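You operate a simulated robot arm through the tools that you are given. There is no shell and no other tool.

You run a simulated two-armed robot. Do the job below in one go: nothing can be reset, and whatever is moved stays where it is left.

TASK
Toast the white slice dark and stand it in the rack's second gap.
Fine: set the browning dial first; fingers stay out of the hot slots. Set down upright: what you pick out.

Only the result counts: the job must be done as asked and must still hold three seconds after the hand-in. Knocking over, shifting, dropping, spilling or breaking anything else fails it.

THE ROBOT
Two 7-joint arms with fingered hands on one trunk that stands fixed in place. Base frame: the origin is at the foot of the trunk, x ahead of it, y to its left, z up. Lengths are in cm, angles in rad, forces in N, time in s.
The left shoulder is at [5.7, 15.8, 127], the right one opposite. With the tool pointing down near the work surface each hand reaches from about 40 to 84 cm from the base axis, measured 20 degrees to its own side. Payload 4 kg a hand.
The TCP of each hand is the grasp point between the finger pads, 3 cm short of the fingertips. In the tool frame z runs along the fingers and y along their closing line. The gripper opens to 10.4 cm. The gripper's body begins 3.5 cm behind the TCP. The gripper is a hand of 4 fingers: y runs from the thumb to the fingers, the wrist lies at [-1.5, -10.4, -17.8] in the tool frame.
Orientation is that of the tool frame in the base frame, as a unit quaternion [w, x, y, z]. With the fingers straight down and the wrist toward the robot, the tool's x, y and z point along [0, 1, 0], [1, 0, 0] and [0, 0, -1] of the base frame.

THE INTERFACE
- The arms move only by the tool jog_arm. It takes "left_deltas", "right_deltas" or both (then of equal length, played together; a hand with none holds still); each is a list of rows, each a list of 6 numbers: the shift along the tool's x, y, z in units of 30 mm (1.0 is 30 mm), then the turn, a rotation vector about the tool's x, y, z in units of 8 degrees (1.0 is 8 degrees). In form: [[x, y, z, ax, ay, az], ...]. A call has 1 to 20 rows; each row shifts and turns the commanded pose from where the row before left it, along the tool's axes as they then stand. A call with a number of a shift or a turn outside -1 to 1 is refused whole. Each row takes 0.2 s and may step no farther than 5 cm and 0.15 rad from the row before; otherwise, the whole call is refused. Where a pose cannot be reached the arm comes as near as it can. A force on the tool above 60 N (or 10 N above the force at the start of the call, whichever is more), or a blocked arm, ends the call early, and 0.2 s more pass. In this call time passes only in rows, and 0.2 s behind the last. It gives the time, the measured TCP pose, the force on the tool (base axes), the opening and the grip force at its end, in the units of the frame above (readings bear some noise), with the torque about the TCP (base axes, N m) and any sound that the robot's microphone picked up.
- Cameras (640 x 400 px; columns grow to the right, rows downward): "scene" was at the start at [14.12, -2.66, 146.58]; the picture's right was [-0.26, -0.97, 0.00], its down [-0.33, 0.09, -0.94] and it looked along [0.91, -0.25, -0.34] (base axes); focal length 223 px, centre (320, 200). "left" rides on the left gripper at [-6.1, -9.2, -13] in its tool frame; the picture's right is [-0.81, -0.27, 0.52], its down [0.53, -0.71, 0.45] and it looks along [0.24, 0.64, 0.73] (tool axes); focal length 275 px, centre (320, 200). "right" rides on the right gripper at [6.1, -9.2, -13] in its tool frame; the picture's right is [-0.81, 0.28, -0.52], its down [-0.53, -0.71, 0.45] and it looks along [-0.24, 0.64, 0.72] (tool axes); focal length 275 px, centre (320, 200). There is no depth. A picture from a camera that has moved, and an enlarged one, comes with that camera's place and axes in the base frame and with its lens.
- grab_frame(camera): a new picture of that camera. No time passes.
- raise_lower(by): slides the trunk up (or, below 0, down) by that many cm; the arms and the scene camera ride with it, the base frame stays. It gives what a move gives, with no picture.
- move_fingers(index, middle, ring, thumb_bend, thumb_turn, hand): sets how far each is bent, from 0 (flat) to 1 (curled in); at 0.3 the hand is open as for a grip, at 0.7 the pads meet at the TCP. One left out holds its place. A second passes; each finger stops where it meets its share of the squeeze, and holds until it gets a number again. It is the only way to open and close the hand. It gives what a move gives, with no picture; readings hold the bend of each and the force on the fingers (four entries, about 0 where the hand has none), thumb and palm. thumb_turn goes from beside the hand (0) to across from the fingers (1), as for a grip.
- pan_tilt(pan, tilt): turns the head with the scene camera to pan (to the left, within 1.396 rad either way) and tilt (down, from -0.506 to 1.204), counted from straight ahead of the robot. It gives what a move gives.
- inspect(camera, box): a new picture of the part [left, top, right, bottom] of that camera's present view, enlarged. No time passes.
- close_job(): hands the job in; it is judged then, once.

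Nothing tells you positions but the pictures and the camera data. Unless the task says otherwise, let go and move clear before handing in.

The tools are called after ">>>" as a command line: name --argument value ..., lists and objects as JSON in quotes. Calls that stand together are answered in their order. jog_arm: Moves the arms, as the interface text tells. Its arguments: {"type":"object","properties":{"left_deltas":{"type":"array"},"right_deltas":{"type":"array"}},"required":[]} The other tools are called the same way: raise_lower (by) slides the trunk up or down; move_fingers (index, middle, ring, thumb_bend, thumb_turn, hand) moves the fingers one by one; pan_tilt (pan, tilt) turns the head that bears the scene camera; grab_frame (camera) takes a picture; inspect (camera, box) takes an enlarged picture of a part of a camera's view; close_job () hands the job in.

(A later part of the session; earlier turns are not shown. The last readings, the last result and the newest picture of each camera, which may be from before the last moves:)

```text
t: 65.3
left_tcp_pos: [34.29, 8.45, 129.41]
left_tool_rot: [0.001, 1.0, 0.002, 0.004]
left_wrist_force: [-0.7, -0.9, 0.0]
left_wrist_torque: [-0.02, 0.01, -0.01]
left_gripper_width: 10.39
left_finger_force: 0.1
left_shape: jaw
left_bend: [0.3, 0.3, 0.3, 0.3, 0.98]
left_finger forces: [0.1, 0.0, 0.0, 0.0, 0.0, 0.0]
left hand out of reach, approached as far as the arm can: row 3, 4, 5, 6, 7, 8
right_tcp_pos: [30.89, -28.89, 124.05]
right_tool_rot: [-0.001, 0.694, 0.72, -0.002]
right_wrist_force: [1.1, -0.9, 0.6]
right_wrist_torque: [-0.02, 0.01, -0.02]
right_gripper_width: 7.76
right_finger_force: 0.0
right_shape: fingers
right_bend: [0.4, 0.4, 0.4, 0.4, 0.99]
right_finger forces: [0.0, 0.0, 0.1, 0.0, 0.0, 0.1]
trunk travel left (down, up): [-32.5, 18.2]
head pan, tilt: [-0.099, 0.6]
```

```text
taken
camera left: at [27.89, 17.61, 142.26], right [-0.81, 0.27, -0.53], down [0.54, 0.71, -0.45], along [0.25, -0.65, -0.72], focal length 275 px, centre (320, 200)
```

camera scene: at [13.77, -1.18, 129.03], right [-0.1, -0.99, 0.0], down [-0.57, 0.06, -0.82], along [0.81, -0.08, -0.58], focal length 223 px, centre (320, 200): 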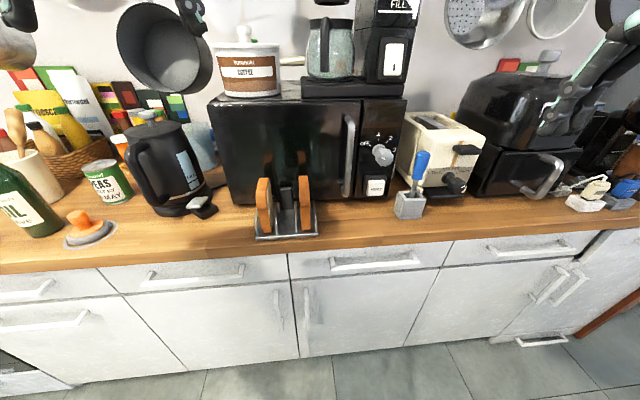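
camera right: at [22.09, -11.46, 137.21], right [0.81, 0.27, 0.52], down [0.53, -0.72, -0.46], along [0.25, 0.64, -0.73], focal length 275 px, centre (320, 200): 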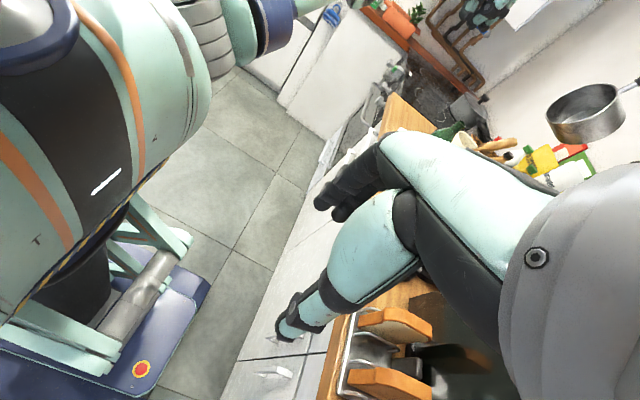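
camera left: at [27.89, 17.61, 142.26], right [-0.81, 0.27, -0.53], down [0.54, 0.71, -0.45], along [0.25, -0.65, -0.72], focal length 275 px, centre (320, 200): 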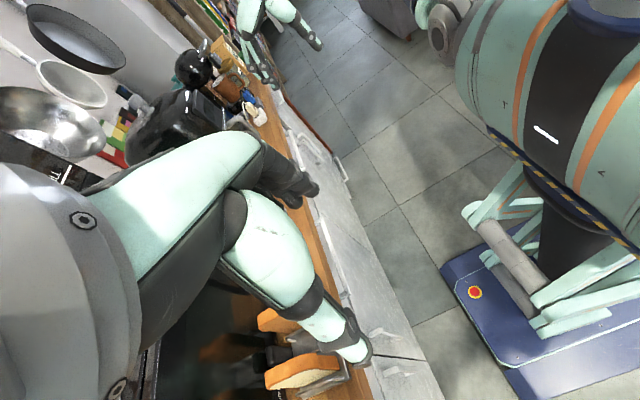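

My tests so far had the wrists well above the shoulders, which is a poor regime for the arm. I'll raise the trunk so the arms reach down to the counter, clear the left hand away, and retest the right.

>>> jog_arm --left_deltas '[[0, -0.5, 0, 0, 0, -1], [0, -0.5, 0, 0, 0, -1], [0, -0.5, 0, 0, 0, -1], [0, -0.5, 0, 0, 0, -1], [0, -0.5, 0, 0, 0, -1], [0, -0.5, 0, 0, 0, -1], [0.4, 0, 0, 0, 0, -1], [0.4, 0, 0, 0, 0, -1], [0.6, 0, 0, 0, 0, -1], [0.6, 0, 0, 0, 0, -1], [0.6, 0, 0, 0, 0, -1], [0.9, 0, 0, 0, 0, 0], [0.9, 0, 0, 0, 0, 0], [0.9, 0, 0, 0, 0, 0], [0.9, 0, 0, 0, 0, 0], [0.9, 0, 0, 0, 0, 0]]'

>>> raise_lower --by 17

>>> jog_arm --right_deltas '[[0, 0.5, 1, 0, 0, 0], [0, 0.5, 1, 0, 0, 0], [0, 0.5, 1, 0, 0, 0], [0, 0.5, 1, 0, 0, 0], [0, 0.5, 1, 0, 0, 0], [0, 0.5, 1, 0, 0, 0], [0, 0.5, 0.5, 0, 0, 0], [0, 0.5, 0.5, 0, 0, 0]]'

>>> grab_frame --camera "scene"

```text
t: 68.7
left_tcp_pos: [34.7, 37.14, 129.0]
left_tool_rot: [0.005, 0.719, 0.695, 0.004]
left_wrist_force: [0.1, -0.3, -0.2]
left_wrist_torque: [0.03, -0.02, -0.01]
left_gripper_width: 10.37
left_finger_force: 0.0
left_shape: jaw
left_bend: [0.3, 0.3, 0.3, 0.3, 0.98]
left_finger forces: [0.1, 0.1, 0.0, 0.0, 0.0, 0.0]
right_tcp_pos: [30.77, -28.77, 124.01]
right_tool_rot: [0.001, 0.693, 0.721, -0.001]
right_wrist_force: [0.0, 0.9, 0.0]
right_wrist_torque: [0.01, 0.02, 0.04]
right_gripper_width: 7.75
right_finger_force: 0.1
right_shape: fingers
right_bend: [0.4, 0.4, 0.4, 0.4, 0.99]
right_finger forces: [0.0, 0.0, 0.0, 0.1, 0.0, 0.0]
trunk travel left (down, up): [-32.5, 18.2]
head pan, tilt: [-0.099, 0.6]
```

```text
t: 70.7
left_tcp_pos: [34.89, 36.87, 146.16]
left_tool_rot: [0.004, 0.719, 0.695, 0.005]
left_wrist_force: [-0.1, 0.4, -0.2]
left_wrist_torque: [-0.01, -0.02, 0.03]
left_gripper_width: 10.37
left_finger_force: 0.1
left_shape: jaw
left_bend: [0.3, 0.3, 0.3, 0.3, 0.98]
left_finger forces: [0.1, 0.0, 0.0, 0.0, 0.1, 0.0]
right_tcp_pos: [30.84, -28.83, 140.91]
right_tool_rot: [0.0, 0.694, 0.72, -0.002]
right_wrist_force: [0.6, 0.5, 0.3]
right_wrist_torque: [-0.01, -0.01, -0.02]
right_gripper_width: 7.76
right_finger_force: 0.1
right_shape: fingers
right_bend: [0.4, 0.4, 0.4, 0.4, 0.99]
right_finger forces: [0.0, 0.0, 0.0, 0.1, 0.0, 0.0]
trunk travel left (down, up): [-49.5, 1.2]
head pan, tilt: [-0.099, 0.6]
```

```text
t: 72.5
left_tcp_pos: [35.15, 36.94, 145.98]
left_tool_rot: [0.003, 0.718, 0.696, 0.005]
left_wrist_force: [0.2, 0.5, -0.3]
left_wrist_torque: [0.0, 0.03, -0.01]
left_gripper_width: 10.38
left_finger_force: 0.0
left_shape: jaw
left_bend: [0.3, 0.3, 0.3, 0.3, 0.98]
left_finger forces: [0.0, 0.0, 0.0, 0.0, 0.0, 0.1]
right_tcp_pos: [43.0, -28.55, 119.92]
right_tool_rot: [-0.001, 0.693, 0.721, -0.001]
right_wrist_force: [-0.2, -0.6, -0.3]
right_wrist_torque: [-0.04, 0.0, -0.02]
right_gripper_width: 7.75
right_finger_force: 0.1
right_shape: fingers
right_bend: [0.4, 0.4, 0.4, 0.4, 0.99]
right_finger forces: [0.0, 0.0, 0.1, 0.1, 0.1, 0.1]
trunk travel left (down, up): [-49.5, 1.2]
head pan, tilt: [-0.099, 0.6]
```

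```text
taken
camera scene: at [14.01, -1.1, 146.09], right [-0.1, -0.99, 0.0], down [-0.57, 0.06, -0.82], along [0.81, -0.08, -0.58], focal length 223 px, centre (320, 200)
```

scene: 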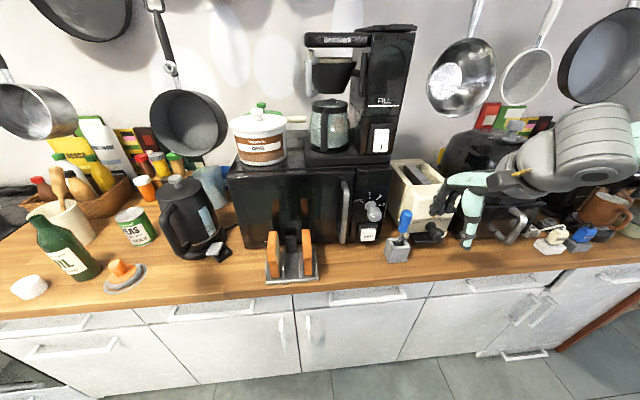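

Shoulder height is about 129 now. I'll move in front of the rack at z≈118, still neutral, and test turning the palm there.

>>> jog_arm --right_deltas '[[1, 0.1, 0, 0, 0, 0], [1, 0.1, 0, 0, 0, 0], [1, 0.1, 0, 0, 0, 0], [1, 0.1, 0, 0, 0, 0], [1, 0.1, 0, 0, 0, 0], [1, 0.1, 0, 0, 0, 0], [1, 0.1, 0, 0, 0, 0], [1, 0.1, 0, 0, 0, 0], [1, 0.1, 0, 0, 0, 0], [1, 0.1, 0, 0, 0, 0], [0, 0, 0, 0, 0, 1], [0, 0, 0, 0, 0, 1], [0, 0, 0, 0, 0, 1], [0, 0, 0, 0, 0, 1], [0, 0, 0, 0, 0, 1], [0, 0, 0, 0, 0, 1]]'

```text
t: 75.8
left_tcp_pos: [34.87, 36.9, 146.15]
left_tool_rot: [0.005, 0.719, 0.695, 0.003]
left_wrist_force: [0.6, 0.0, -0.1]
left_wrist_torque: [-0.05, 0.0, -0.01]
left_gripper_width: 10.37
left_finger_force: 0.1
left_shape: jaw
left_bend: [0.3, 0.3, 0.3, 0.3, 0.98]
left_finger forces: [0.0, 0.1, 0.1, 0.1, 0.0, 0.0]
right_tcp_pos: [44.04, -10.16, 123.48]
right_tool_rot: [0.001, 0.829, 0.56, -0.001]
right_wrist_force: [0.5, -0.3, 0.1]
right_wrist_torque: [0.04, -0.02, -0.02]
right_gripper_width: 7.78
right_finger_force: 0.1
right_shape: fingers
right_bend: [0.4, 0.4, 0.4, 0.4, 0.99]
right_finger forces: [0.1, 0.0, 0.0, 0.1, 0.0, 0.0]
right hand out of reach, approached as far as the arm can: row 8, 9, 10, 11, 12, 13, 14, 15, 16
trunk travel left (down, up): [-49.5, 1.2]
head pan, tilt: [-0.099, 0.6]
```

The right wrist seems unable to pass about 12° inward of its shoulder line, so its grip must keep the wrist to the right. I'll test that at the toaster side: fingers forward and down with the wrist on the right, in free air in front of the toaster.

>>> jog_arm --right_deltas '[[-0.9, 0.3, -0.4, 0, 0, 0], [-0.9, 0.3, -0.4, 0, 0, 0], [-0.9, 0.3, -0.4, 0, 0, 0], [-0.9, 0.3, -0.4, 0, 0, 0], [-0.9, 0.3, -0.4, 0, 0, 0], [-0.9, 0.3, -0.4, 0, 0, 0], [-0.9, 0.3, 0, 0, 0, 0], [-0.9, 0.3, 0, 0, 0, 0], [0, 0, 0, 0, 0, -1], [0, 0, 0, 0, 0, -1], [0, 0, 0, 0, 0, -1], [0, 0, 0, 0, 0, -1], [0, 0, 0, 0, 0, -1], [0, 0, 0, 0, 0, -1], [0, 0, 0, 0, 0, -1], [0, 0, 0, 0, 0, -1]]'

>>> jog_arm --right_deltas '[[0, 0, 0, 0, 0, -1], [0, 0, 0, 0, 0, -1], [0, 0, 0, 0, 0, -1], [0, 0, 0, 0, 0, -1], [0, 0, 0, 0, 0, -1], [0, 0, 0, 0, 0, -1]]'

```text
t: 79.2
left_tcp_pos: [34.85, 37.15, 145.85]
left_tool_rot: [0.004, 0.719, 0.695, 0.003]
left_wrist_force: [0.1, -0.3, -0.3]
left_wrist_torque: [0.05, 0.04, 0.01]
left_gripper_width: 10.37
left_finger_force: 0.0
left_shape: jaw
left_bend: [0.3, 0.3, 0.3, 0.3, 0.98]
left_finger forces: [0.1, 0.0, 0.0, 0.0, 0.1, 0.0]
right_tcp_pos: [42.3, -29.26, 130.59]
right_tool_rot: [0.0, 0.438, 0.899, -0.01]
right_wrist_force: [1.3, 0.5, -1.7]
right_wrist_torque: [0.02, 0.05, 0.03]
right_gripper_width: 7.75
right_finger_force: 0.1
right_shape: fingers
right_bend: [0.4, 0.4, 0.4, 0.4, 0.99]
right_finger forces: [0.0, 0.0, 0.0, 0.0, 0.0, 0.0]
right hand out of reach, approached as far as the arm can: row 15, 16
trunk travel left (down, up): [-49.5, 1.2]
head pan, tilt: [-0.099, 0.6]
```

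```text
t: 80.7
left_tcp_pos: [35.01, 37.15, 146.05]
left_tool_rot: [0.004, 0.719, 0.695, 0.004]
left_wrist_force: [0.1, 0.5, 0.1]
left_wrist_torque: [-0.02, 0.0, -0.02]
left_gripper_width: 10.42
left_finger_force: 0.0
left_shape: jaw
left_bend: [0.3, 0.3, 0.3, 0.3, 0.98]
left_finger forces: [0.0, 0.0, 0.1, 0.0, 0.0, 0.0]
right_tcp_pos: [26.39, -7.1, 133.97]
right_tool_rot: [-0.002, 0.037, 0.999, -0.009]
right_wrist_force: [-0.2, 0.4, 0.1]
right_wrist_torque: [-0.03, 0.01, 0.01]
right_gripper_width: 7.75
right_finger_force: 0.0
right_shape: fingers
right_bend: [0.4, 0.4, 0.4, 0.4, 0.99]
right_finger forces: [0.1, 0.0, 0.1, 0.0, 0.1, 0.1]
right hand out of reach, approached as far as the arm can: row 1, 2, 3, 4, 5, 6
trunk travel left (down, up): [-49.5, 1.2]
head pan, tilt: [-0.099, 0.6]
```

That orientation also isn't available out there. I'll go back to neutral and test how far left the right arm gets when more extended and lower, which is the regime that matters at the rack.

>>> jog_arm --right_deltas '[[0, -0.6, 0, 0, 0, 1], [0, -0.6, 0, 0, 0, 1], [0, -0.6, 0, 0, 0, 1], [0, -0.6, 0, 0, 0, 1], [0, -0.6, 0, 0, 0, 1], [0, 0, 0, 0, 0, 1], [0, 0, 0, 0, 0, 1], [0, 0, 0, 0, 0, 1], [0, 0.7, 0.3, 0, 0, 0.5], [0, 1, 0.4, 0, 0, 0], [0, 1, 0.4, 0, 0, 0], [0, 1, 0.4, 0, 0, 0], [0, 1, 0.4, 0, 0, 0], [0, 1, 0.4, 0, 0, 0]]'

>>> grab_frame --camera "scene"

```text
t: 82.3
left_tcp_pos: [33.08, 37.01, 146.51]
left_tool_rot: [0.011, 0.72, 0.694, 0.01]
left_wrist_force: [0.4, 0.7, -0.5]
left_wrist_torque: [0.0, 0.0, -0.04]
left_gripper_width: 10.38
left_finger_force: 0.1
left_shape: jaw
left_bend: [0.3, 0.3, 0.3, 0.3, 0.98]
left_finger forces: [0.1, 0.0, 0.1, 0.1, 0.0, 0.1]
right_tcp_pos: [21.86, -15.74, 134.81]
right_tool_rot: [0.008, 0.487, 0.874, -0.007]
right_wrist_force: [-1.9, -1.4, 0.1]
right_wrist_torque: [0.15, -0.17, 0.15]
right_gripper_width: 7.78
right_finger_force: 0.0
right_shape: fingers
right_bend: [0.4, 0.4, 0.4, 0.4, 0.99]
right_finger forces: [0.0, 0.0, 0.1, 0.1, 0.0, 0.0]
right hand out of reach, approached as far as the arm can: row 7
trunk travel left (down, up): [-49.5, 1.2]
head pan, tilt: [-0.099, 0.6]
stopped in row 8 (right hand): the force on the tool passed its limit at 111 N (the readings are from after the stop); the commanded pose is now the measured one
```

```text
taken
camera scene: at [13.79, -1.02, 146.12], right [-0.1, -1.0, 0.0], down [-0.57, 0.05, -0.82], along [0.81, -0.08, -0.57], focal length 223 px, centre (320, 200)
```

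scene: 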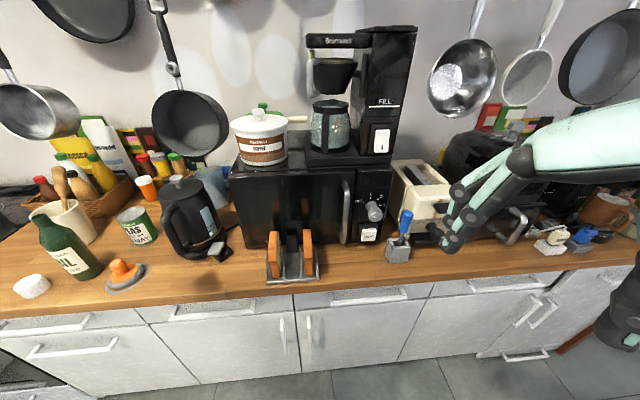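

The hand bumped the robot's own torso when it was pulled in close; nothing on the counter was touched. I'll move straight out away from the body, then square up.

>>> jog_arm --right_deltas '[[-0.5, 0.8, 0, 0, 0, 0], [-0.5, 0.8, 0, 0, 0, 0], [-0.5, 0.8, 0, 0, 0, 0], [-0.5, 0.8, 0, 0, 0, 0], [-0.5, 0.8, 0, 0, 0, 0], [-0.5, 0.8, 0.2, 0, 0, 0], [0, 0, 0, 0, 0, 1], [0, 0, 0, 0, 0, 1], [0, 0, 0, 0, 0, 1], [0, 0, 0, 0, 0, 1]]'

>>> grab_frame --camera "scene"

```text
t: 84.5
left_tcp_pos: [33.19, 37.18, 146.37]
left_tool_rot: [0.01, 0.719, 0.695, 0.008]
left_wrist_force: [0.9, 0.0, -0.5]
left_wrist_torque: [-0.01, -0.01, 0.0]
left_gripper_width: 10.37
left_finger_force: 0.1
left_shape: jaw
left_bend: [0.3, 0.3, 0.3, 0.3, 0.98]
left_finger forces: [0.1, 0.0, 0.1, 0.1, 0.0, 0.0]
right_tcp_pos: [39.07, -15.81, 134.25]
right_tool_rot: [0.008, 0.709, 0.705, -0.006]
right_wrist_force: [0.0, 0.0, -0.7]
right_wrist_torque: [-0.02, 0.02, 0.0]
right_gripper_width: 7.78
right_finger_force: 0.0
right_shape: fingers
right_bend: [0.4, 0.4, 0.4, 0.4, 0.99]
right_finger forces: [0.1, 0.0, 0.0, 0.1, 0.0, 0.0]
trunk travel left (down, up): [-49.5, 1.2]
head pan, tilt: [-0.099, 0.6]
```

```text
taken
camera scene: at [13.87, -0.98, 146.11], right [-0.1, -0.99, 0.0], down [-0.57, 0.06, -0.82], along [0.81, -0.08, -0.58], focal length 223 px, centre (320, 200)
```

scene: 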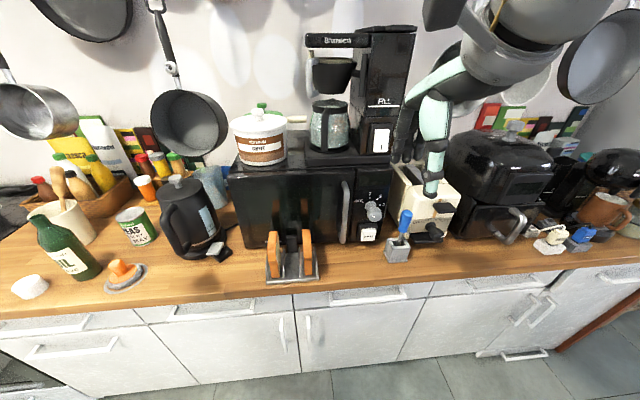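

>>> jog_arm --right_deltas '[[0.15, 0.33, 0.9, 0, 0, 0], [0.15, 0.33, 0.9, 0, 0, 0], [0.15, 0.33, 0.9, 0, 0, 0], [0.15, 0.33, 0.9, 0, 0, 0], [0.15, 0.33, 0.9, 0, 0, 0], [0.15, 0.33, 0.9, 0, 0, 0], [0.15, 0.33, 0.9, 0, 0, 0], [0.15, 0.33, 0.9, 0, 0, 0], [0.8, 0, 0, 0, 0, 0], [0.8, 0, 0, 0, 0, 0], [0.8, 0, 0, 0, 0, 0], [0.8, 0, 0, 0, 0, 0], [0.8, 0, 0, 0, 0, 0], [0.8, 0, 0, 0, 0, 0]]'

>>> grab_frame --camera "scene"

```text
t: 87.5
left_tcp_pos: [33.18, 36.91, 146.47]
left_tool_rot: [0.009, 0.719, 0.695, 0.008]
left_wrist_force: [-0.5, 0.0, -0.4]
left_wrist_torque: [-0.01, 0.0, 0.04]
left_gripper_width: 10.4
left_finger_force: 0.1
left_shape: jaw
left_bend: [0.3, 0.3, 0.3, 0.3, 0.98]
left_finger forces: [0.0, 0.0, 0.0, 0.0, 0.0, 0.1]
right_tcp_pos: [46.63, -7.99, 113.91]
right_tool_rot: [0.007, 0.709, 0.706, -0.005]
right_wrist_force: [0.8, -0.8, -0.4]
right_wrist_torque: [0.02, -0.03, 0.02]
right_gripper_width: 7.8
right_finger_force: 0.0
right_shape: fingers
right_bend: [0.4, 0.4, 0.4, 0.4, 0.99]
right_finger forces: [0.0, 0.0, 0.1, 0.0, 0.1, 0.0]
right hand out of reach, approached as far as the arm can: row 10, 11, 12, 13, 14
trunk travel left (down, up): [-49.5, 1.2]
head pan, tilt: [-0.099, 0.6]
```

```text
taken
camera scene: at [13.93, -1.11, 146.1], right [-0.1, -0.99, 0.0], down [-0.57, 0.06, -0.82], along [0.81, -0.08, -0.58], focal length 223 px, centre (320, 200)
```

scene: 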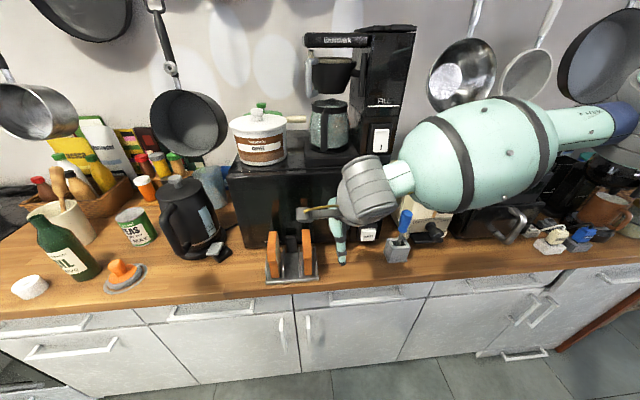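

The forearm now lies nearly sideways, so turning the hand left should feel natural here. I'll turn it in place and then try moving left.

>>> jog_arm --right_deltas '[[0, 0, 0, 0, 0, -1], [0, 0, 0, 0, 0, -1], [0, 0, 0, 0, 0, -1], [0, 0, 0, 0, 0, -1]]'

>>> jog_arm --right_deltas '[[0.7, 0.4, 0, 0, 0, 0], [0.7, 0.4, 0, 0, 0, 0], [0.7, 0.4, 0, 0, 0, 0]]'

```text
t: 88.5
left_tcp_pos: [33.23, 36.85, 146.55]
left_tool_rot: [0.01, 0.719, 0.695, 0.008]
left_wrist_force: [0.5, 0.7, -0.4]
left_wrist_torque: [0.02, -0.01, -0.01]
left_gripper_width: 10.41
left_finger_force: 0.1
left_shape: jaw
left_bend: [0.3, 0.3, 0.3, 0.3, 0.98]
left_finger forces: [0.0, 0.0, 0.1, 0.1, 0.0, 0.0]
right_tcp_pos: [46.59, -8.06, 113.96]
right_tool_rot: [0.007, 0.487, 0.874, -0.007]
right_wrist_force: [0.4, -0.2, 0.6]
right_wrist_torque: [-0.01, 0.01, -0.05]
right_gripper_width: 7.75
right_finger_force: 0.1
right_shape: fingers
right_bend: [0.4, 0.4, 0.4, 0.4, 0.99]
right_finger forces: [0.0, 0.0, 0.0, 0.0, 0.1, 0.0]
trunk travel left (down, up): [-49.5, 1.2]
head pan, tilt: [-0.099, 0.6]
```

```text
t: 89.3
left_tcp_pos: [33.14, 36.92, 146.57]
left_tool_rot: [0.011, 0.72, 0.694, 0.009]
left_wrist_force: [-0.2, 0.7, -0.1]
left_wrist_torque: [0.01, 0.0, 0.0]
left_gripper_width: 10.39
left_finger_force: 0.0
left_shape: jaw
left_bend: [0.3, 0.3, 0.3, 0.3, 0.98]
left_finger forces: [0.0, 0.1, 0.1, 0.0, 0.1, 0.1]
right_tcp_pos: [46.3, -2.85, 114.13]
right_tool_rot: [0.007, 0.487, 0.873, -0.007]
right_wrist_force: [-0.1, 0.4, 0.2]
right_wrist_torque: [-0.01, 0.04, -0.03]
right_gripper_width: 7.77
right_finger_force: 0.0
right_shape: fingers
right_bend: [0.4, 0.4, 0.4, 0.4, 0.99]
right_finger forces: [0.1, 0.0, 0.1, 0.0, 0.0, 0.0]
right hand out of reach, approached as far as the arm can: row 3
trunk travel left (down, up): [-49.5, 1.2]
head pan, tilt: [-0.099, 0.6]
```

Each time it's the wrist's y (about -9.5) that limits, regardless of hand angle. Turning to the full -90° should let the fingertips go 10 cm past that, so I'll test it here.

>>> jog_arm --right_deltas '[[0, 0, 0, 0, 0, -1], [0, 0, 0, 0, 0, -1], [0, 0, 0, 0, 0, -1], [0, 0, 0, 0, 0, -1], [0, 0, 0, 0, 0, -1], [0, 0, 0, 0, 0, -1], [0, 0, 0, 0, 0, -1], [0, 0, 0, 0, 0, -0.25]]'

>>> grab_frame --camera "scene"

```text
t: 91.1
left_tcp_pos: [33.43, 36.9, 146.45]
left_tool_rot: [0.009, 0.719, 0.695, 0.009]
left_wrist_force: [0.5, 0.3, -1.4]
left_wrist_torque: [0.04, 0.03, 0.04]
left_gripper_width: 10.4
left_finger_force: 0.0
left_shape: jaw
left_bend: [0.3, 0.3, 0.3, 0.3, 0.98]
left_finger forces: [0.0, 0.0, 0.1, 0.0, 0.0, 0.0]
right_tcp_pos: [36.35, 0.38, 111.69]
right_tool_rot: [0.021, 0.043, 0.999, -0.006]
right_wrist_force: [0.2, 0.2, -0.1]
right_wrist_torque: [0.0, -0.03, -0.03]
right_gripper_width: 7.79
right_finger_force: 0.1
right_shape: fingers
right_bend: [0.4, 0.4, 0.4, 0.4, 0.99]
right_finger forces: [0.1, 0.0, 0.0, 0.0, 0.1, 0.0]
right hand out of reach, approached as far as the arm can: row 5, 6, 7, 8
trunk travel left (down, up): [-49.5, 1.2]
head pan, tilt: [-0.099, 0.6]
```

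```text
taken
camera scene: at [14.01, -1.2, 146.09], right [-0.1, -0.99, 0.0], down [-0.57, 0.06, -0.82], along [0.81, -0.08, -0.58], focal length 223 px, centre (320, 200)
```

scene: 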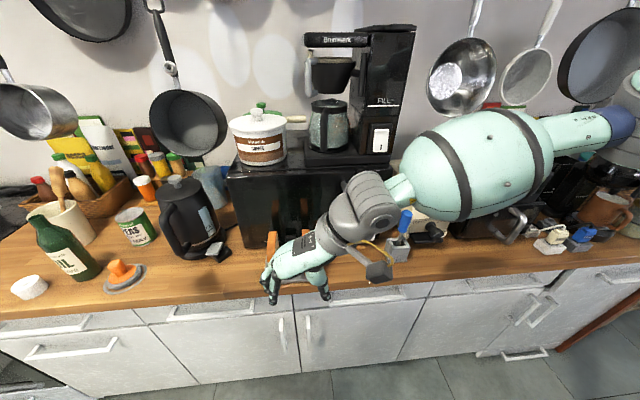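

Too constrained for the right arm. The left arm in the mirrored pose keeps its wrist to the left, so I'll park the right hand and test the left at the rack with the trunk high.

>>> jog_arm --right_deltas '[[0, -0.4, 0, 0, 0, 1], [0, -0.4, 0, 0, 0, 1], [0, -0.4, 0, 0, 0, 1], [0, -0.4, 0, 0, 0, 1], [0, -0.4, 0, 0, 0, 1], [0, -0.2, -0.2, 0, 0, 1], [-0.3, 0, -0.3, 0, 0, 1], [-0.6, 0, -0.3, 0, 0, 1], [-0.6, 0, -0.3, 0, 0, 1], [-0.6, 0, -0.3, 0, 0, 1], [-0.9, 0.2, -0.3, 0, 0, 1], [-0.9, 0.2, -0.3, 0, 0, 0], [-0.9, 0.2, -0.3, 0, 0, 0], [-0.9, 0.2, 0, 0, 0, 0], [-0.9, 0.2, 0, 0, 0, 0], [-0.9, 0.2, 0, 0, 0, 0]]'

>>> grab_frame --camera "scene"

```text
t: 94.5
left_tcp_pos: [33.2, 36.8, 146.57]
left_tool_rot: [0.009, 0.719, 0.695, 0.009]
left_wrist_force: [-0.2, -0.4, -0.3]
left_wrist_torque: [-0.02, -0.01, 0.0]
left_gripper_width: 10.41
left_finger_force: 0.1
left_shape: jaw
left_bend: [0.3, 0.3, 0.3, 0.3, 0.98]
left_finger forces: [0.0, 0.0, 0.0, 0.1, 0.1, 0.1]
right_tcp_pos: [41.88, -26.43, 118.98]
right_tool_rot: [0.016, 0.72, 0.694, 0.008]
right_wrist_force: [0.1, -0.3, -0.3]
right_wrist_torque: [0.01, 0.0, 0.04]
right_gripper_width: 7.77
right_finger_force: 0.0
right_shape: fingers
right_bend: [0.4, 0.4, 0.4, 0.4, 0.99]
right_finger forces: [0.1, 0.0, 0.0, 0.2, 0.0, 0.0]
right hand out of reach, approached as far as the arm can: row 5, 6, 10
trunk travel left (down, up): [-49.5, 1.2]
head pan, tilt: [-0.099, 0.6]
```

```text
taken
camera scene: at [13.86, -1.27, 146.11], right [-0.1, -0.99, 0.0], down [-0.57, 0.06, -0.82], along [0.81, -0.08, -0.58], focal length 223 px, centre (320, 200)
```

scene: 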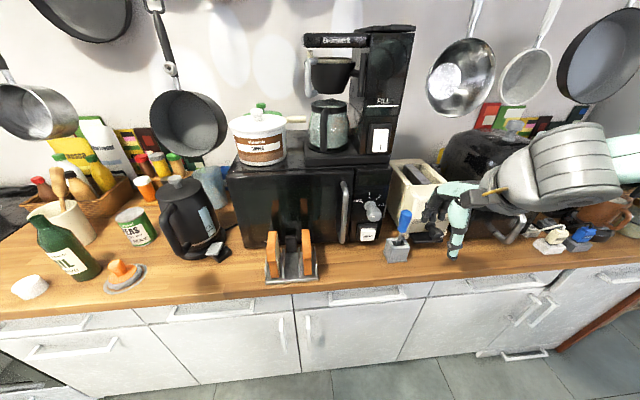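

>>> jog_arm --left_deltas '[[-0.83, 0.42, 0.75, 0, 0, 0], [-0.83, 0.42, 0.75, 0, 0, 0], [-0.83, 0.42, 0.75, 0, 0, 0], [-0.83, 0.42, 0.75, 0, 0, 0], [-0.83, 0.42, 0.75, 0, 0, 0], [-0.83, 0.42, 0.75, 0, 0, 0], [-0.83, 0.42, 0.75, 0, 0, 0], [-0.83, 0.42, 0.75, 0, 0, 0], [0, 0, 0, -1, 0, 0], [0, 0, 0, -1, 0, 0], [0, 0, 0, -1, 0, 0], [0, 0, 0, -1, 0, 0], [0, 0, 0, -1, 0, 0], [0, 0, 0, -1, 0, 0]]'

>>> grab_frame --camera "scene"

```text
t: 97.5
left_tcp_pos: [49.85, 15.57, 131.47]
left_tool_rot: [0.299, 0.651, 0.634, 0.292]
left_wrist_force: [-0.1, 0.6, 0.0]
left_wrist_torque: [-0.04, -0.03, 0.03]
left_gripper_width: 10.4
left_finger_force: 0.0
left_shape: jaw
left_bend: [0.3, 0.3, 0.3, 0.3, 0.98]
left_finger forces: [0.1, 0.1, 0.0, 0.0, 0.0, 0.0]
left hand out of reach, approached as far as the arm can: row 11, 12, 13, 14
right_tcp_pos: [41.89, -26.24, 118.92]
right_tool_rot: [0.017, 0.72, 0.694, 0.007]
right_wrist_force: [0.1, -0.1, -1.2]
right_wrist_torque: [-0.01, 0.0, -0.01]
right_gripper_width: 7.78
right_finger_force: 0.1
right_shape: fingers
right_bend: [0.4, 0.4, 0.4, 0.4, 0.99]
right_finger forces: [0.1, 0.0, 0.0, 0.0, 0.0, 0.1]
trunk travel left (down, up): [-49.5, 1.2]
head pan, tilt: [-0.099, 0.6]
```

```text
taken
camera scene: at [13.92, -1.15, 146.11], right [-0.1, -0.99, 0.0], down [-0.57, 0.06, -0.82], along [0.81, -0.08, -0.58], focal length 223 px, centre (320, 200)
```

scene: 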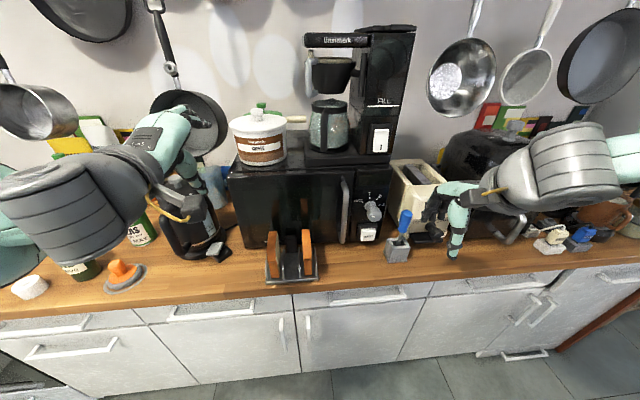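

>>> jog_arm --left_deltas '[[0, 0, 0, 0, 0, 1], [0, 0, 0, 0, 0, 1], [0, 0, 0, 0, 0, 1], [0, 0, 0, 0, 0, 1], [0, 0, 0, 0, 0, 1], [0, 0, 0, 0, 0, 1], [0, 0, 0, 0, 0, 1], [0, 0, 0, 0, 0, 1]]'

>>> grab_frame --camera "scene"

```text
t: 99.3
left_tcp_pos: [49.61, 14.81, 131.29]
left_tool_rot: [0.106, 0.887, 0.198, 0.405]
left_wrist_force: [-0.2, -0.2, 0.2]
left_wrist_torque: [-0.03, -0.02, -0.01]
left_gripper_width: 10.4
left_finger_force: 0.1
left_shape: jaw
left_bend: [0.3, 0.3, 0.3, 0.3, 0.98]
left_finger forces: [0.0, 0.1, 0.0, 0.0, 0.1, 0.1]
left hand out of reach, approached as far as the arm can: row 8
right_tcp_pos: [41.92, -26.27, 118.88]
right_tool_rot: [0.017, 0.72, 0.694, 0.007]
right_wrist_force: [0.2, 0.5, 0.0]
right_wrist_torque: [0.0, 0.02, -0.02]
right_gripper_width: 7.78
right_finger_force: 0.0
right_shape: fingers
right_bend: [0.4, 0.4, 0.4, 0.4, 0.99]
right_finger forces: [0.0, 0.1, 0.1, 0.1, 0.0, 0.0]
trunk travel left (down, up): [-49.5, 1.2]
head pan, tilt: [-0.099, 0.6]
```

```text
taken
camera scene: at [13.87, -1.17, 146.11], right [-0.1, -0.99, 0.0], down [-0.57, 0.06, -0.82], along [0.81, -0.08, -0.58], focal length 223 px, centre (320, 200)
```

scene: 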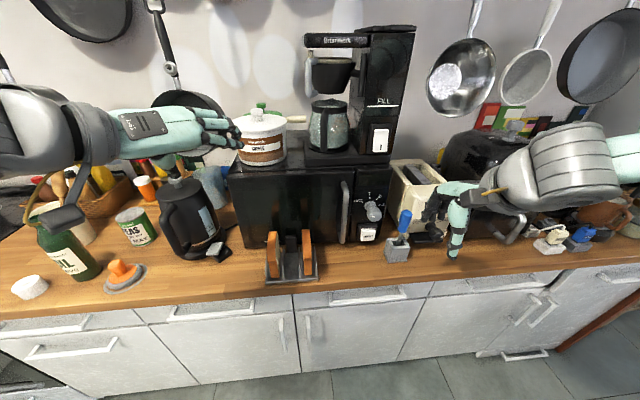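

The left hand nearly achieves the needed orientation right in front of the rack. I'll finish the roll.

>>> jog_arm --left_deltas '[[0, 0, 0, 0, 0, 1], [0, 0, 0, 0, 0, 1], [0, 0, 0, 0, 0, 1.0], [0, 0, 0, 0, 0, 0.3]]'

```text
t: 100.3
left_tcp_pos: [48.81, 10.07, 128.49]
left_tool_rot: [0.027, 0.909, -0.003, 0.416]
left_wrist_force: [-0.1, 0.1, 0.3]
left_wrist_torque: [-0.01, 0.01, 0.03]
left_gripper_width: 10.41
left_finger_force: 0.1
left_shape: jaw
left_bend: [0.3, 0.3, 0.3, 0.3, 0.98]
left_finger forces: [0.0, 0.0, 0.1, 0.0, 0.0, 0.0]
left hand out of reach, approached as far as the arm can: row 1, 3, 4
right_tcp_pos: [42.03, -26.1, 118.87]
right_tool_rot: [0.017, 0.72, 0.694, 0.006]
right_wrist_force: [0.5, 0.3, -0.3]
right_wrist_torque: [0.0, -0.03, -0.02]
right_gripper_width: 7.78
right_finger_force: 0.1
right_shape: fingers
right_bend: [0.4, 0.4, 0.4, 0.4, 0.99]
right_finger forces: [0.1, 0.0, 0.0, 0.0, 0.0, 0.0]
trunk travel left (down, up): [-49.5, 1.2]
head pan, tilt: [-0.099, 0.6]
```

The left hand now holds exactly the needed palm direction (y≈-Y, pitched 49°) near the rack. I'll back it off to the left and try the mirrored pose with the right hand, which should keep the right wrist outside.

>>> jog_arm --left_deltas '[[0, -1, 0, 0, 0, 0], [0, -1, 0, 0, 0, 0], [0, -1, 0, 0, 0, 0], [0, -1, 0, 0, 0, 0], [0, -1, 0, 0, 0, 0]]' --right_deltas '[[0.7, 0.4, -0.7, 0, 0, 0], [0.7, 0.4, -0.7, 0, 0, 0], [0.7, 0.4, -0.7, 0, 0, 0], [0.7, 0.4, -0.7, 0, 0, 0], [0.7, 0.4, -0.7, 0, 0, 0]]'

>>> jog_arm --right_deltas '[[0, 0, 0, -1, 0, 0], [0, 0, 0, -1, 0, 0], [0, 0, 0, -1, 0, 0], [0, 0, 0, -1, 0, 0], [0, 0, 0, -1, 0, 0], [0, 0, 0, -1, 0, 0], [0, 0, 0, 0, 0, -1], [0, 0, 0, 0, 0, -1], [0, 0, 0, 0, 0, -1], [0, 0, 0, 0, 0, -1], [0, 0, 0, 0, 0, -1], [0, 0, 0, 0, 0, -1], [0, 0, 0, 0, 0, -1], [0, 0, 0, 0, 0, -1]]'

>>> grab_frame --camera "scene"

```text
t: 101.5
left_tcp_pos: [48.92, 14.3, 121.43]
left_tool_rot: [0.028, 0.909, -0.003, 0.416]
left_wrist_force: [0.0, 1.0, 0.4]
left_wrist_torque: [0.0, 0.02, -0.01]
left_gripper_width: 10.4
left_finger_force: 0.1
left_shape: jaw
left_bend: [0.3, 0.3, 0.3, 0.3, 0.98]
left_finger forces: [0.1, 0.0, 0.0, 0.0, 0.0, 0.0]
left hand out of reach, approached as far as the arm can: row 1, 2, 3, 4, 5
right_tcp_pos: [48.11, -15.47, 129.57]
right_tool_rot: [0.017, 0.72, 0.694, 0.005]
right_wrist_force: [-0.5, 0.1, 0.0]
right_wrist_torque: [-0.01, 0.01, -0.01]
right_gripper_width: 7.79
right_finger_force: 0.1
right_shape: fingers
right_bend: [0.4, 0.4, 0.4, 0.4, 0.99]
right_finger forces: [0.0, 0.0, 0.0, 0.0, 0.0, 0.0]
trunk travel left (down, up): [-49.5, 1.2]
head pan, tilt: [-0.099, 0.6]
```

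```text
t: 104.5
left_tcp_pos: [48.74, 14.12, 121.6]
left_tool_rot: [0.028, 0.909, -0.004, 0.417]
left_wrist_force: [-0.4, 0.5, 0.3]
left_wrist_torque: [0.04, 0.01, 0.01]
left_gripper_width: 10.4
left_finger_force: 0.0
left_shape: jaw
left_bend: [0.3, 0.3, 0.3, 0.3, 0.98]
left_finger forces: [0.0, 0.1, 0.0, 0.0, 0.0, 0.0]
right_tcp_pos: [49.47, -15.56, 129.92]
right_tool_rot: [0.414, 0.217, 0.88, 0.081]
right_wrist_force: [-0.4, 0.2, 0.4]
right_wrist_torque: [0.02, 0.0, 0.0]
right_gripper_width: 7.81
right_finger_force: 0.1
right_shape: fingers
right_bend: [0.4, 0.4, 0.4, 0.4, 0.99]
right_finger forces: [0.0, 0.0, 0.0, 0.0, 0.0, 0.0]
right hand out of reach, approached as far as the arm can: row 5, 6
trunk travel left (down, up): [-49.5, 1.2]
head pan, tilt: [-0.099, 0.6]
```

```text
taken
camera scene: at [13.87, -1.18, 146.11], right [-0.1, -0.99, 0.0], down [-0.57, 0.06, -0.82], along [0.81, -0.08, -0.58], focal length 223 px, centre (320, 200)
```

scene: 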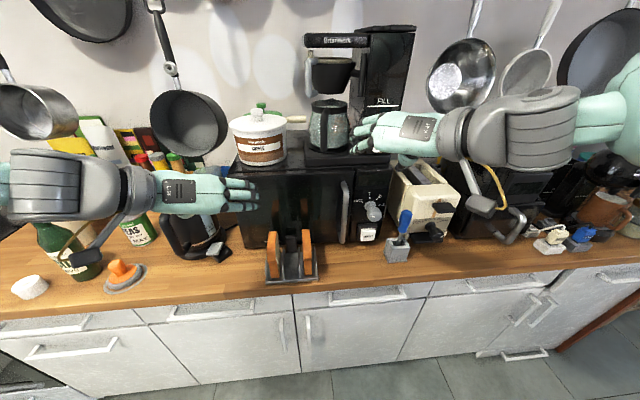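

>>> jog_arm --right_deltas '[[0, 0, 0, 0, 0, -1], [0, 0, 0, 0, 0, -1], [0, 0, 0, 0, 0, -1], [0, 0, 0, 0, 0, -0.3]]'

>>> grab_frame --camera "right"

```text
t: 105.5
left_tcp_pos: [48.86, 14.35, 121.59]
left_tool_rot: [0.028, 0.909, -0.004, 0.415]
left_wrist_force: [0.8, -0.2, 0.1]
left_wrist_torque: [-0.01, 0.0, -0.02]
left_gripper_width: 10.39
left_finger_force: 0.1
left_shape: jaw
left_bend: [0.3, 0.3, 0.3, 0.3, 0.98]
left_finger forces: [0.1, 0.1, 0.0, 0.1, 0.1, 0.0]
right_tcp_pos: [49.67, -15.28, 129.85]
right_tool_rot: [0.423, 0.01, 0.906, -0.016]
right_wrist_force: [-1.0, -0.1, 0.2]
right_wrist_torque: [0.0, 0.03, -0.01]
right_gripper_width: 7.79
right_finger_force: 0.0
right_shape: fingers
right_bend: [0.4, 0.4, 0.4, 0.4, 0.99]
right_finger forces: [0.1, 0.0, 0.1, 0.0, 0.0, 0.0]
trunk travel left (down, up): [-49.5, 1.2]
head pan, tilt: [-0.099, 0.6]
```

```text
taken
camera right: at [35.53, -24.0, 133.79], right [0.13, 0.29, 0.95], down [0.67, -0.73, 0.13], along [0.73, 0.62, -0.29], focal length 275 px, centre (320, 200)
```

right: 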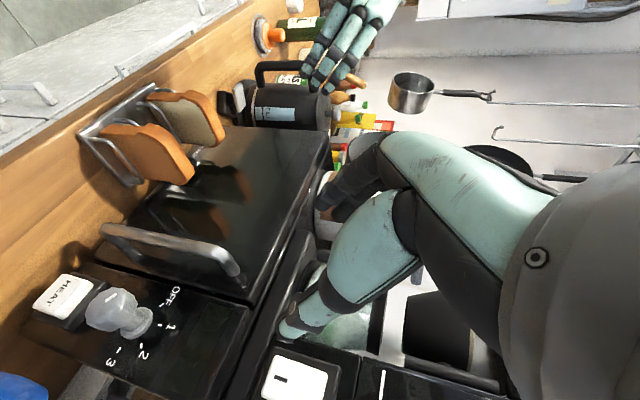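

Both mirrored poses work. I'll lift the left hand out of the way and test how far left the right hand can go like this; the target is y≈2.75 for the middle gap.

>>> jog_arm --left_deltas '[[0.76, 0, -0.65, 0, 0, 0], [0.76, 0, -0.65, 0, 0, 0], [0.76, 0, -0.65, 0, 0, 0], [0.76, -0.5, -0.65, 0, 0, 0], [0.76, -0.5, -0.65, 0, 0, 0]]'

>>> jog_arm --right_deltas '[[0, 1, 0, 0, 0, 0], [0, 1, 0, 0, 0, 0], [0, 1, 0, 0, 0, 0], [0, 1, 0, 0, 0, 0]]'

>>> grab_frame --camera "scene"

```text
t: 106.7
left_tcp_pos: [47.82, 9.42, 129.44]
left_tool_rot: [0.029, 0.908, -0.003, 0.417]
left_wrist_force: [-0.1, 0.1, 0.4]
left_wrist_torque: [0.03, -0.02, 0.0]
left_gripper_width: 10.38
left_finger_force: 0.0
left_shape: jaw
left_bend: [0.3, 0.3, 0.3, 0.3, 0.98]
left_finger forces: [0.0, 0.0, 0.0, 0.1, 0.0, 0.0]
left hand out of reach, approached as far as the arm can: row 1, 2, 3, 4, 5
right_tcp_pos: [49.81, -15.33, 130.01]
right_tool_rot: [0.423, 0.011, 0.906, -0.016]
right_wrist_force: [-0.8, -0.5, -0.2]
right_wrist_torque: [0.0, 0.01, 0.03]
right_gripper_width: 7.8
right_finger_force: 0.1
right_shape: fingers
right_bend: [0.4, 0.4, 0.4, 0.4, 0.99]
right_finger forces: [0.0, 0.0, 0.1, 0.1, 0.1, 0.0]
trunk travel left (down, up): [-49.5, 1.2]
head pan, tilt: [-0.099, 0.6]
```

```text
t: 107.7
left_tcp_pos: [47.93, 9.54, 129.24]
left_tool_rot: [0.028, 0.908, -0.004, 0.417]
left_wrist_force: [1.1, 0.8, 0.8]
left_wrist_torque: [-0.01, -0.03, -0.02]
left_gripper_width: 10.41
left_finger_force: 0.1
left_shape: jaw
left_bend: [0.3, 0.3, 0.3, 0.3, 0.98]
left_finger forces: [0.0, 0.0, 0.1, 0.0, 0.0, 0.0]
right_tcp_pos: [50.24, -4.24, 129.74]
right_tool_rot: [0.421, 0.01, 0.907, -0.015]
right_wrist_force: [0.4, 0.0, 0.4]
right_wrist_torque: [-0.04, -0.01, 0.0]
right_gripper_width: 7.79
right_finger_force: 0.1
right_shape: fingers
right_bend: [0.4, 0.4, 0.4, 0.4, 0.99]
right_finger forces: [0.1, 0.1, 0.0, 0.0, 0.0, 0.0]
right hand out of reach, approached as far as the arm can: row 1
trunk travel left (down, up): [-49.5, 1.2]
head pan, tilt: [-0.099, 0.6]
```

```text
taken
camera scene: at [14.02, -1.01, 146.09], right [-0.1, -0.99, 0.0], down [-0.57, 0.06, -0.82], along [0.81, -0.08, -0.58], focal length 223 px, centre (320, 200)
```

scene: 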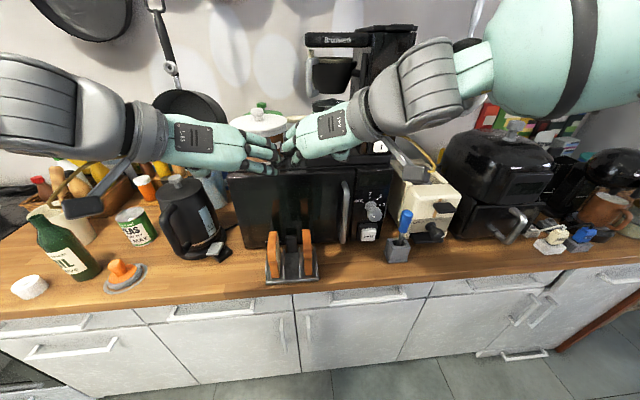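

The right hand reaches y≈-4 without trouble. The left is now in its way, so I'll unroll the left hand and park it at the far left.

>>> jog_arm --left_deltas '[[0, 0, 0, 0, 0, -1], [0, 0, 0, 0, 0, -1], [0, 0, 0, 0, 0, -1], [0, 0, 0, 0, 0, -1], [0, 0, 0, 0, 0, -1], [0, 0, 0, 0, 0, -1], [0, 0, 0, 0, 0, -1], [0, 0, 0, 0, 0, -1], [0, 0, 0, 0, 0, -1], [0, 0, 0, 0, 0, -1], [0, 0, 0, 0, 0, -1], [0.8, 0, 0, 0, 0, 0], [0.8, 0, 0, 0, 0, 0], [0.8, 0, 0, 0, 0, 0], [0.8, 0, 0, 0, 0, 0], [0.8, 0, 0, 0, 0, 0], [0.8, 0, 0, 0, 0, 0], [0.8, 0, 0, 0, 0, 0]]'

>>> jog_arm --right_deltas '[[0, 0.8, 0, 0, 0, 0], [0, 0.8, 0, 0, 0, 0], [0, 0.8, 0, 0, 0, 0], [0, 0.8, 0, 0, 0, 0]]'

>>> grab_frame --camera "scene"

```text
t: 111.5
left_tcp_pos: [50.31, 22.24, 130.54]
left_tool_rot: [0.305, 0.656, 0.63, 0.282]
left_wrist_force: [-0.2, -1.4, -4.0]
left_wrist_torque: [-0.05, -0.28, 0.0]
left_gripper_width: 10.38
left_finger_force: 0.0
left_shape: jaw
left_bend: [0.3, 0.3, 0.3, 0.3, 0.98]
left_finger forces: [0.0, 0.0, 0.0, 0.0, 0.0, 0.0]
left hand out of reach, approached as far as the arm can: row 8, 9, 12, 13, 14, 15, 16
right_tcp_pos: [50.04, -4.63, 129.82]
right_tool_rot: [0.423, 0.011, 0.906, -0.015]
right_wrist_force: [-0.1, -0.1, 0.2]
right_wrist_torque: [0.02, -0.04, -0.01]
right_gripper_width: 7.77
right_finger_force: 0.0
right_shape: fingers
right_bend: [0.4, 0.4, 0.4, 0.4, 0.99]
right_finger forces: [0.1, 0.0, 0.0, 0.0, 0.0, 0.1]
trunk travel left (down, up): [-49.5, 1.2]
head pan, tilt: [-0.099, 0.6]
```

```text
t: 112.5
left_tcp_pos: [50.49, 22.44, 130.37]
left_tool_rot: [0.307, 0.655, 0.632, 0.28]
left_wrist_force: [0.2, 0.9, -0.1]
left_wrist_torque: [0.02, 0.0, 0.0]
left_gripper_width: 10.38
left_finger_force: 0.1
left_shape: jaw
left_bend: [0.3, 0.3, 0.3, 0.3, 0.98]
left_finger forces: [0.1, 0.1, 0.0, 0.0, 0.0, 0.1]
right_tcp_pos: [48.66, 1.14, 128.58]
right_tool_rot: [0.424, 0.013, 0.906, -0.014]
right_wrist_force: [0.0, 0.7, 0.4]
right_wrist_torque: [-0.02, 0.0, -0.01]
right_gripper_width: 7.76
right_finger_force: 0.0
right_shape: fingers
right_bend: [0.4, 0.4, 0.4, 0.4, 0.99]
right_finger forces: [0.1, 0.1, 0.0, 0.0, 0.0, 0.1]
right hand out of reach, approached as far as the arm can: row 2, 3, 4
trunk travel left (down, up): [-49.5, 1.2]
head pan, tilt: [-0.099, 0.6]
```

```text
taken
camera scene: at [13.95, -1.16, 146.1], right [-0.1, -0.99, 0.0], down [-0.57, 0.06, -0.82], along [0.81, -0.08, -0.58], focal length 223 px, centre (320, 200)
```

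scene: 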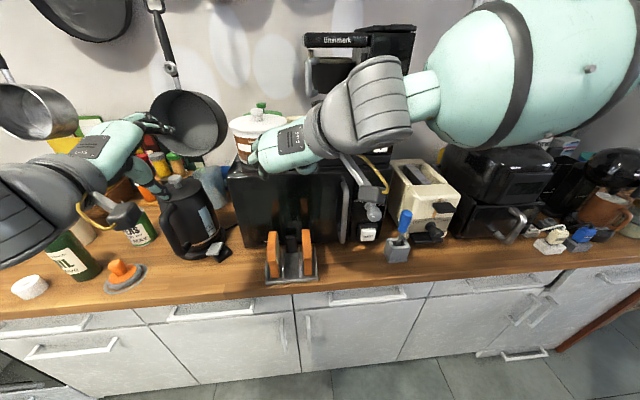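

The wrist again stops near y≈-9.3, but that's at x=36. Farther forward and lower should relax it, so I'll test just above the rack, with fingertips staying above the bread.

>>> jog_arm --right_deltas '[[0.66, 0, 0.93, 0, 0, 0], [0.66, 0, 0.93, 0, 0, 0], [0.66, 0, 0.93, 0, 0, 0], [0.66, 0, 0.93, 0, 0, 0], [0.6, 0, 0.9, 0, 0, 0]]'

>>> grab_frame --camera "scene"

>>> grab_frame --camera "right"

```text
t: 113.7
left_tcp_pos: [50.5, 22.19, 130.37]
left_tool_rot: [0.306, 0.655, 0.632, 0.28]
left_wrist_force: [0.2, -0.3, 0.4]
left_wrist_torque: [0.01, 0.03, -0.01]
left_gripper_width: 10.4
left_finger_force: 0.0
left_shape: jaw
left_bend: [0.3, 0.3, 0.3, 0.3, 0.98]
left_finger forces: [0.0, 0.0, 0.1, 0.0, 0.0, 0.0]
right_tcp_pos: [52.05, -1.95, 113.17]
right_tool_rot: [0.422, 0.011, 0.906, -0.015]
right_wrist_force: [0.2, -1.2, 0.7]
right_wrist_torque: [0.02, -0.01, 0.02]
right_gripper_width: 7.78
right_finger_force: 0.0
right_shape: fingers
right_bend: [0.4, 0.4, 0.4, 0.4, 0.99]
right_finger forces: [0.1, 0.0, 0.0, 0.0, 0.0, 0.0]
right hand out of reach, approached as far as the arm can: row 3, 4, 5
trunk travel left (down, up): [-49.5, 1.2]
head pan, tilt: [-0.099, 0.6]
```

```text
taken
camera scene: at [14.02, -1.16, 146.09], right [-0.1, -0.99, 0.0], down [-0.57, 0.06, -0.82], along [0.81, -0.08, -0.58], focal length 223 px, centre (320, 200)
```

scene: 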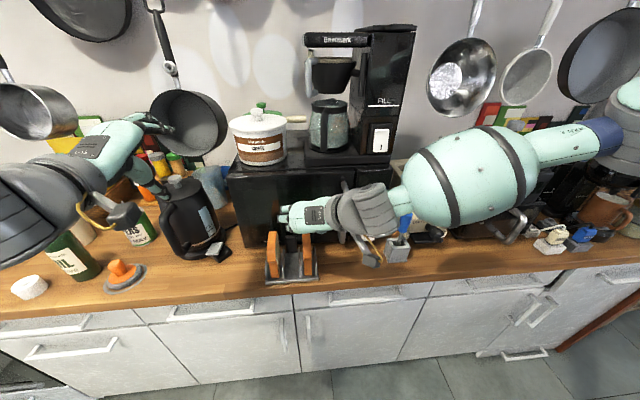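

```text
taken
camera right: at [37.81, -10.73, 116.96], right [0.13, 0.29, 0.95], down [0.67, -0.73, 0.13], along [0.73, 0.62, -0.29], focal length 275 px, centre (320, 200)
```

right: 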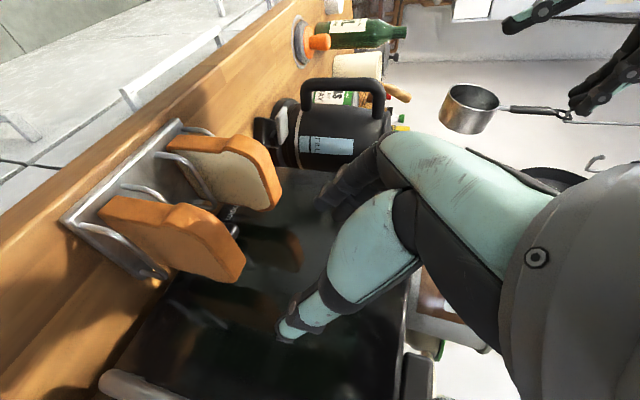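

Lower is worse for crossing, so it depends on wrist height relative to the shoulder. Before tuning that I'll check whether this same pose reaches over the toaster slots. Up, across, then forward over the toaster.

>>> jog_arm --right_deltas '[[-0.87, 0, -0.73, 0, 0, 0], [-0.87, 0, -0.73, 0, 0, 0], [-0.87, 0, -0.73, 0, 0, 0], [-0.87, 0, -0.73, 0, 0, 0], [-0.87, 0, -0.73, 0, 0, 0], [0, -1, 0, 0, 0, 0], [0, -1, 0, 0, 0, 0], [0, -1, 0, 0, 0, 0], [0, -1, 0, 0, 0, 0], [0, -1, 0, 0, 0, 0], [0, -1, 0, 0, 0, 0], [0, -1, 0, 0, 0, 0], [0, -1, 0, 0, 0, 0], [0, -1, 0, 0, 0, 0], [0, -1, 0, 0, 0, 0], [0, -1, 0, 0, 0, 0], [0, -0.7, 0, 0, 0, 0]]'

>>> grab_frame --camera "scene"

```text
t: 117.3
left_tcp_pos: [50.38, 22.24, 130.38]
left_tool_rot: [0.306, 0.655, 0.632, 0.279]
left_wrist_force: [0.5, 0.6, 0.7]
left_wrist_torque: [0.01, -0.02, 0.01]
left_gripper_width: 10.41
left_finger_force: 0.1
left_shape: jaw
left_bend: [0.3, 0.3, 0.3, 0.3, 0.98]
left_finger forces: [0.1, 0.1, 0.1, 0.1, 0.0, 0.0]
right_tcp_pos: [50.01, -37.48, 129.93]
right_tool_rot: [0.422, 0.011, 0.906, -0.015]
right_wrist_force: [0.3, 0.0, -0.2]
right_wrist_torque: [0.0, -0.03, -0.01]
right_gripper_width: 7.76
right_finger_force: 0.1
right_shape: fingers
right_bend: [0.4, 0.4, 0.4, 0.4, 0.99]
right_finger forces: [0.0, 0.0, 0.0, 0.0, 0.0, 0.0]
right hand out of reach, approached as far as the arm can: row 5, 9
trunk travel left (down, up): [-49.5, 1.2]
head pan, tilt: [-0.099, 0.6]
```

```text
taken
camera scene: at [13.91, -1.17, 146.1], right [-0.1, -0.99, 0.0], down [-0.57, 0.06, -0.82], along [0.81, -0.08, -0.58], focal length 223 px, centre (320, 200)
```

scene: 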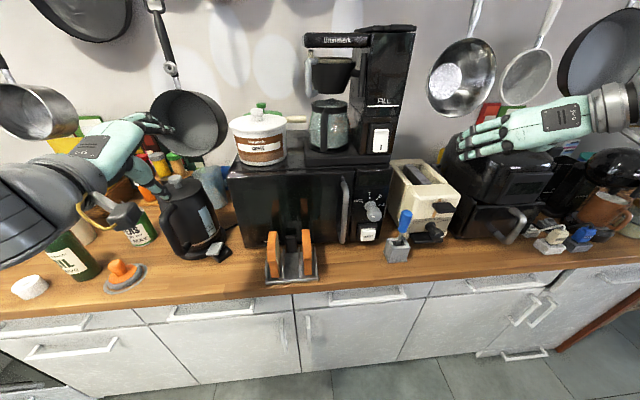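

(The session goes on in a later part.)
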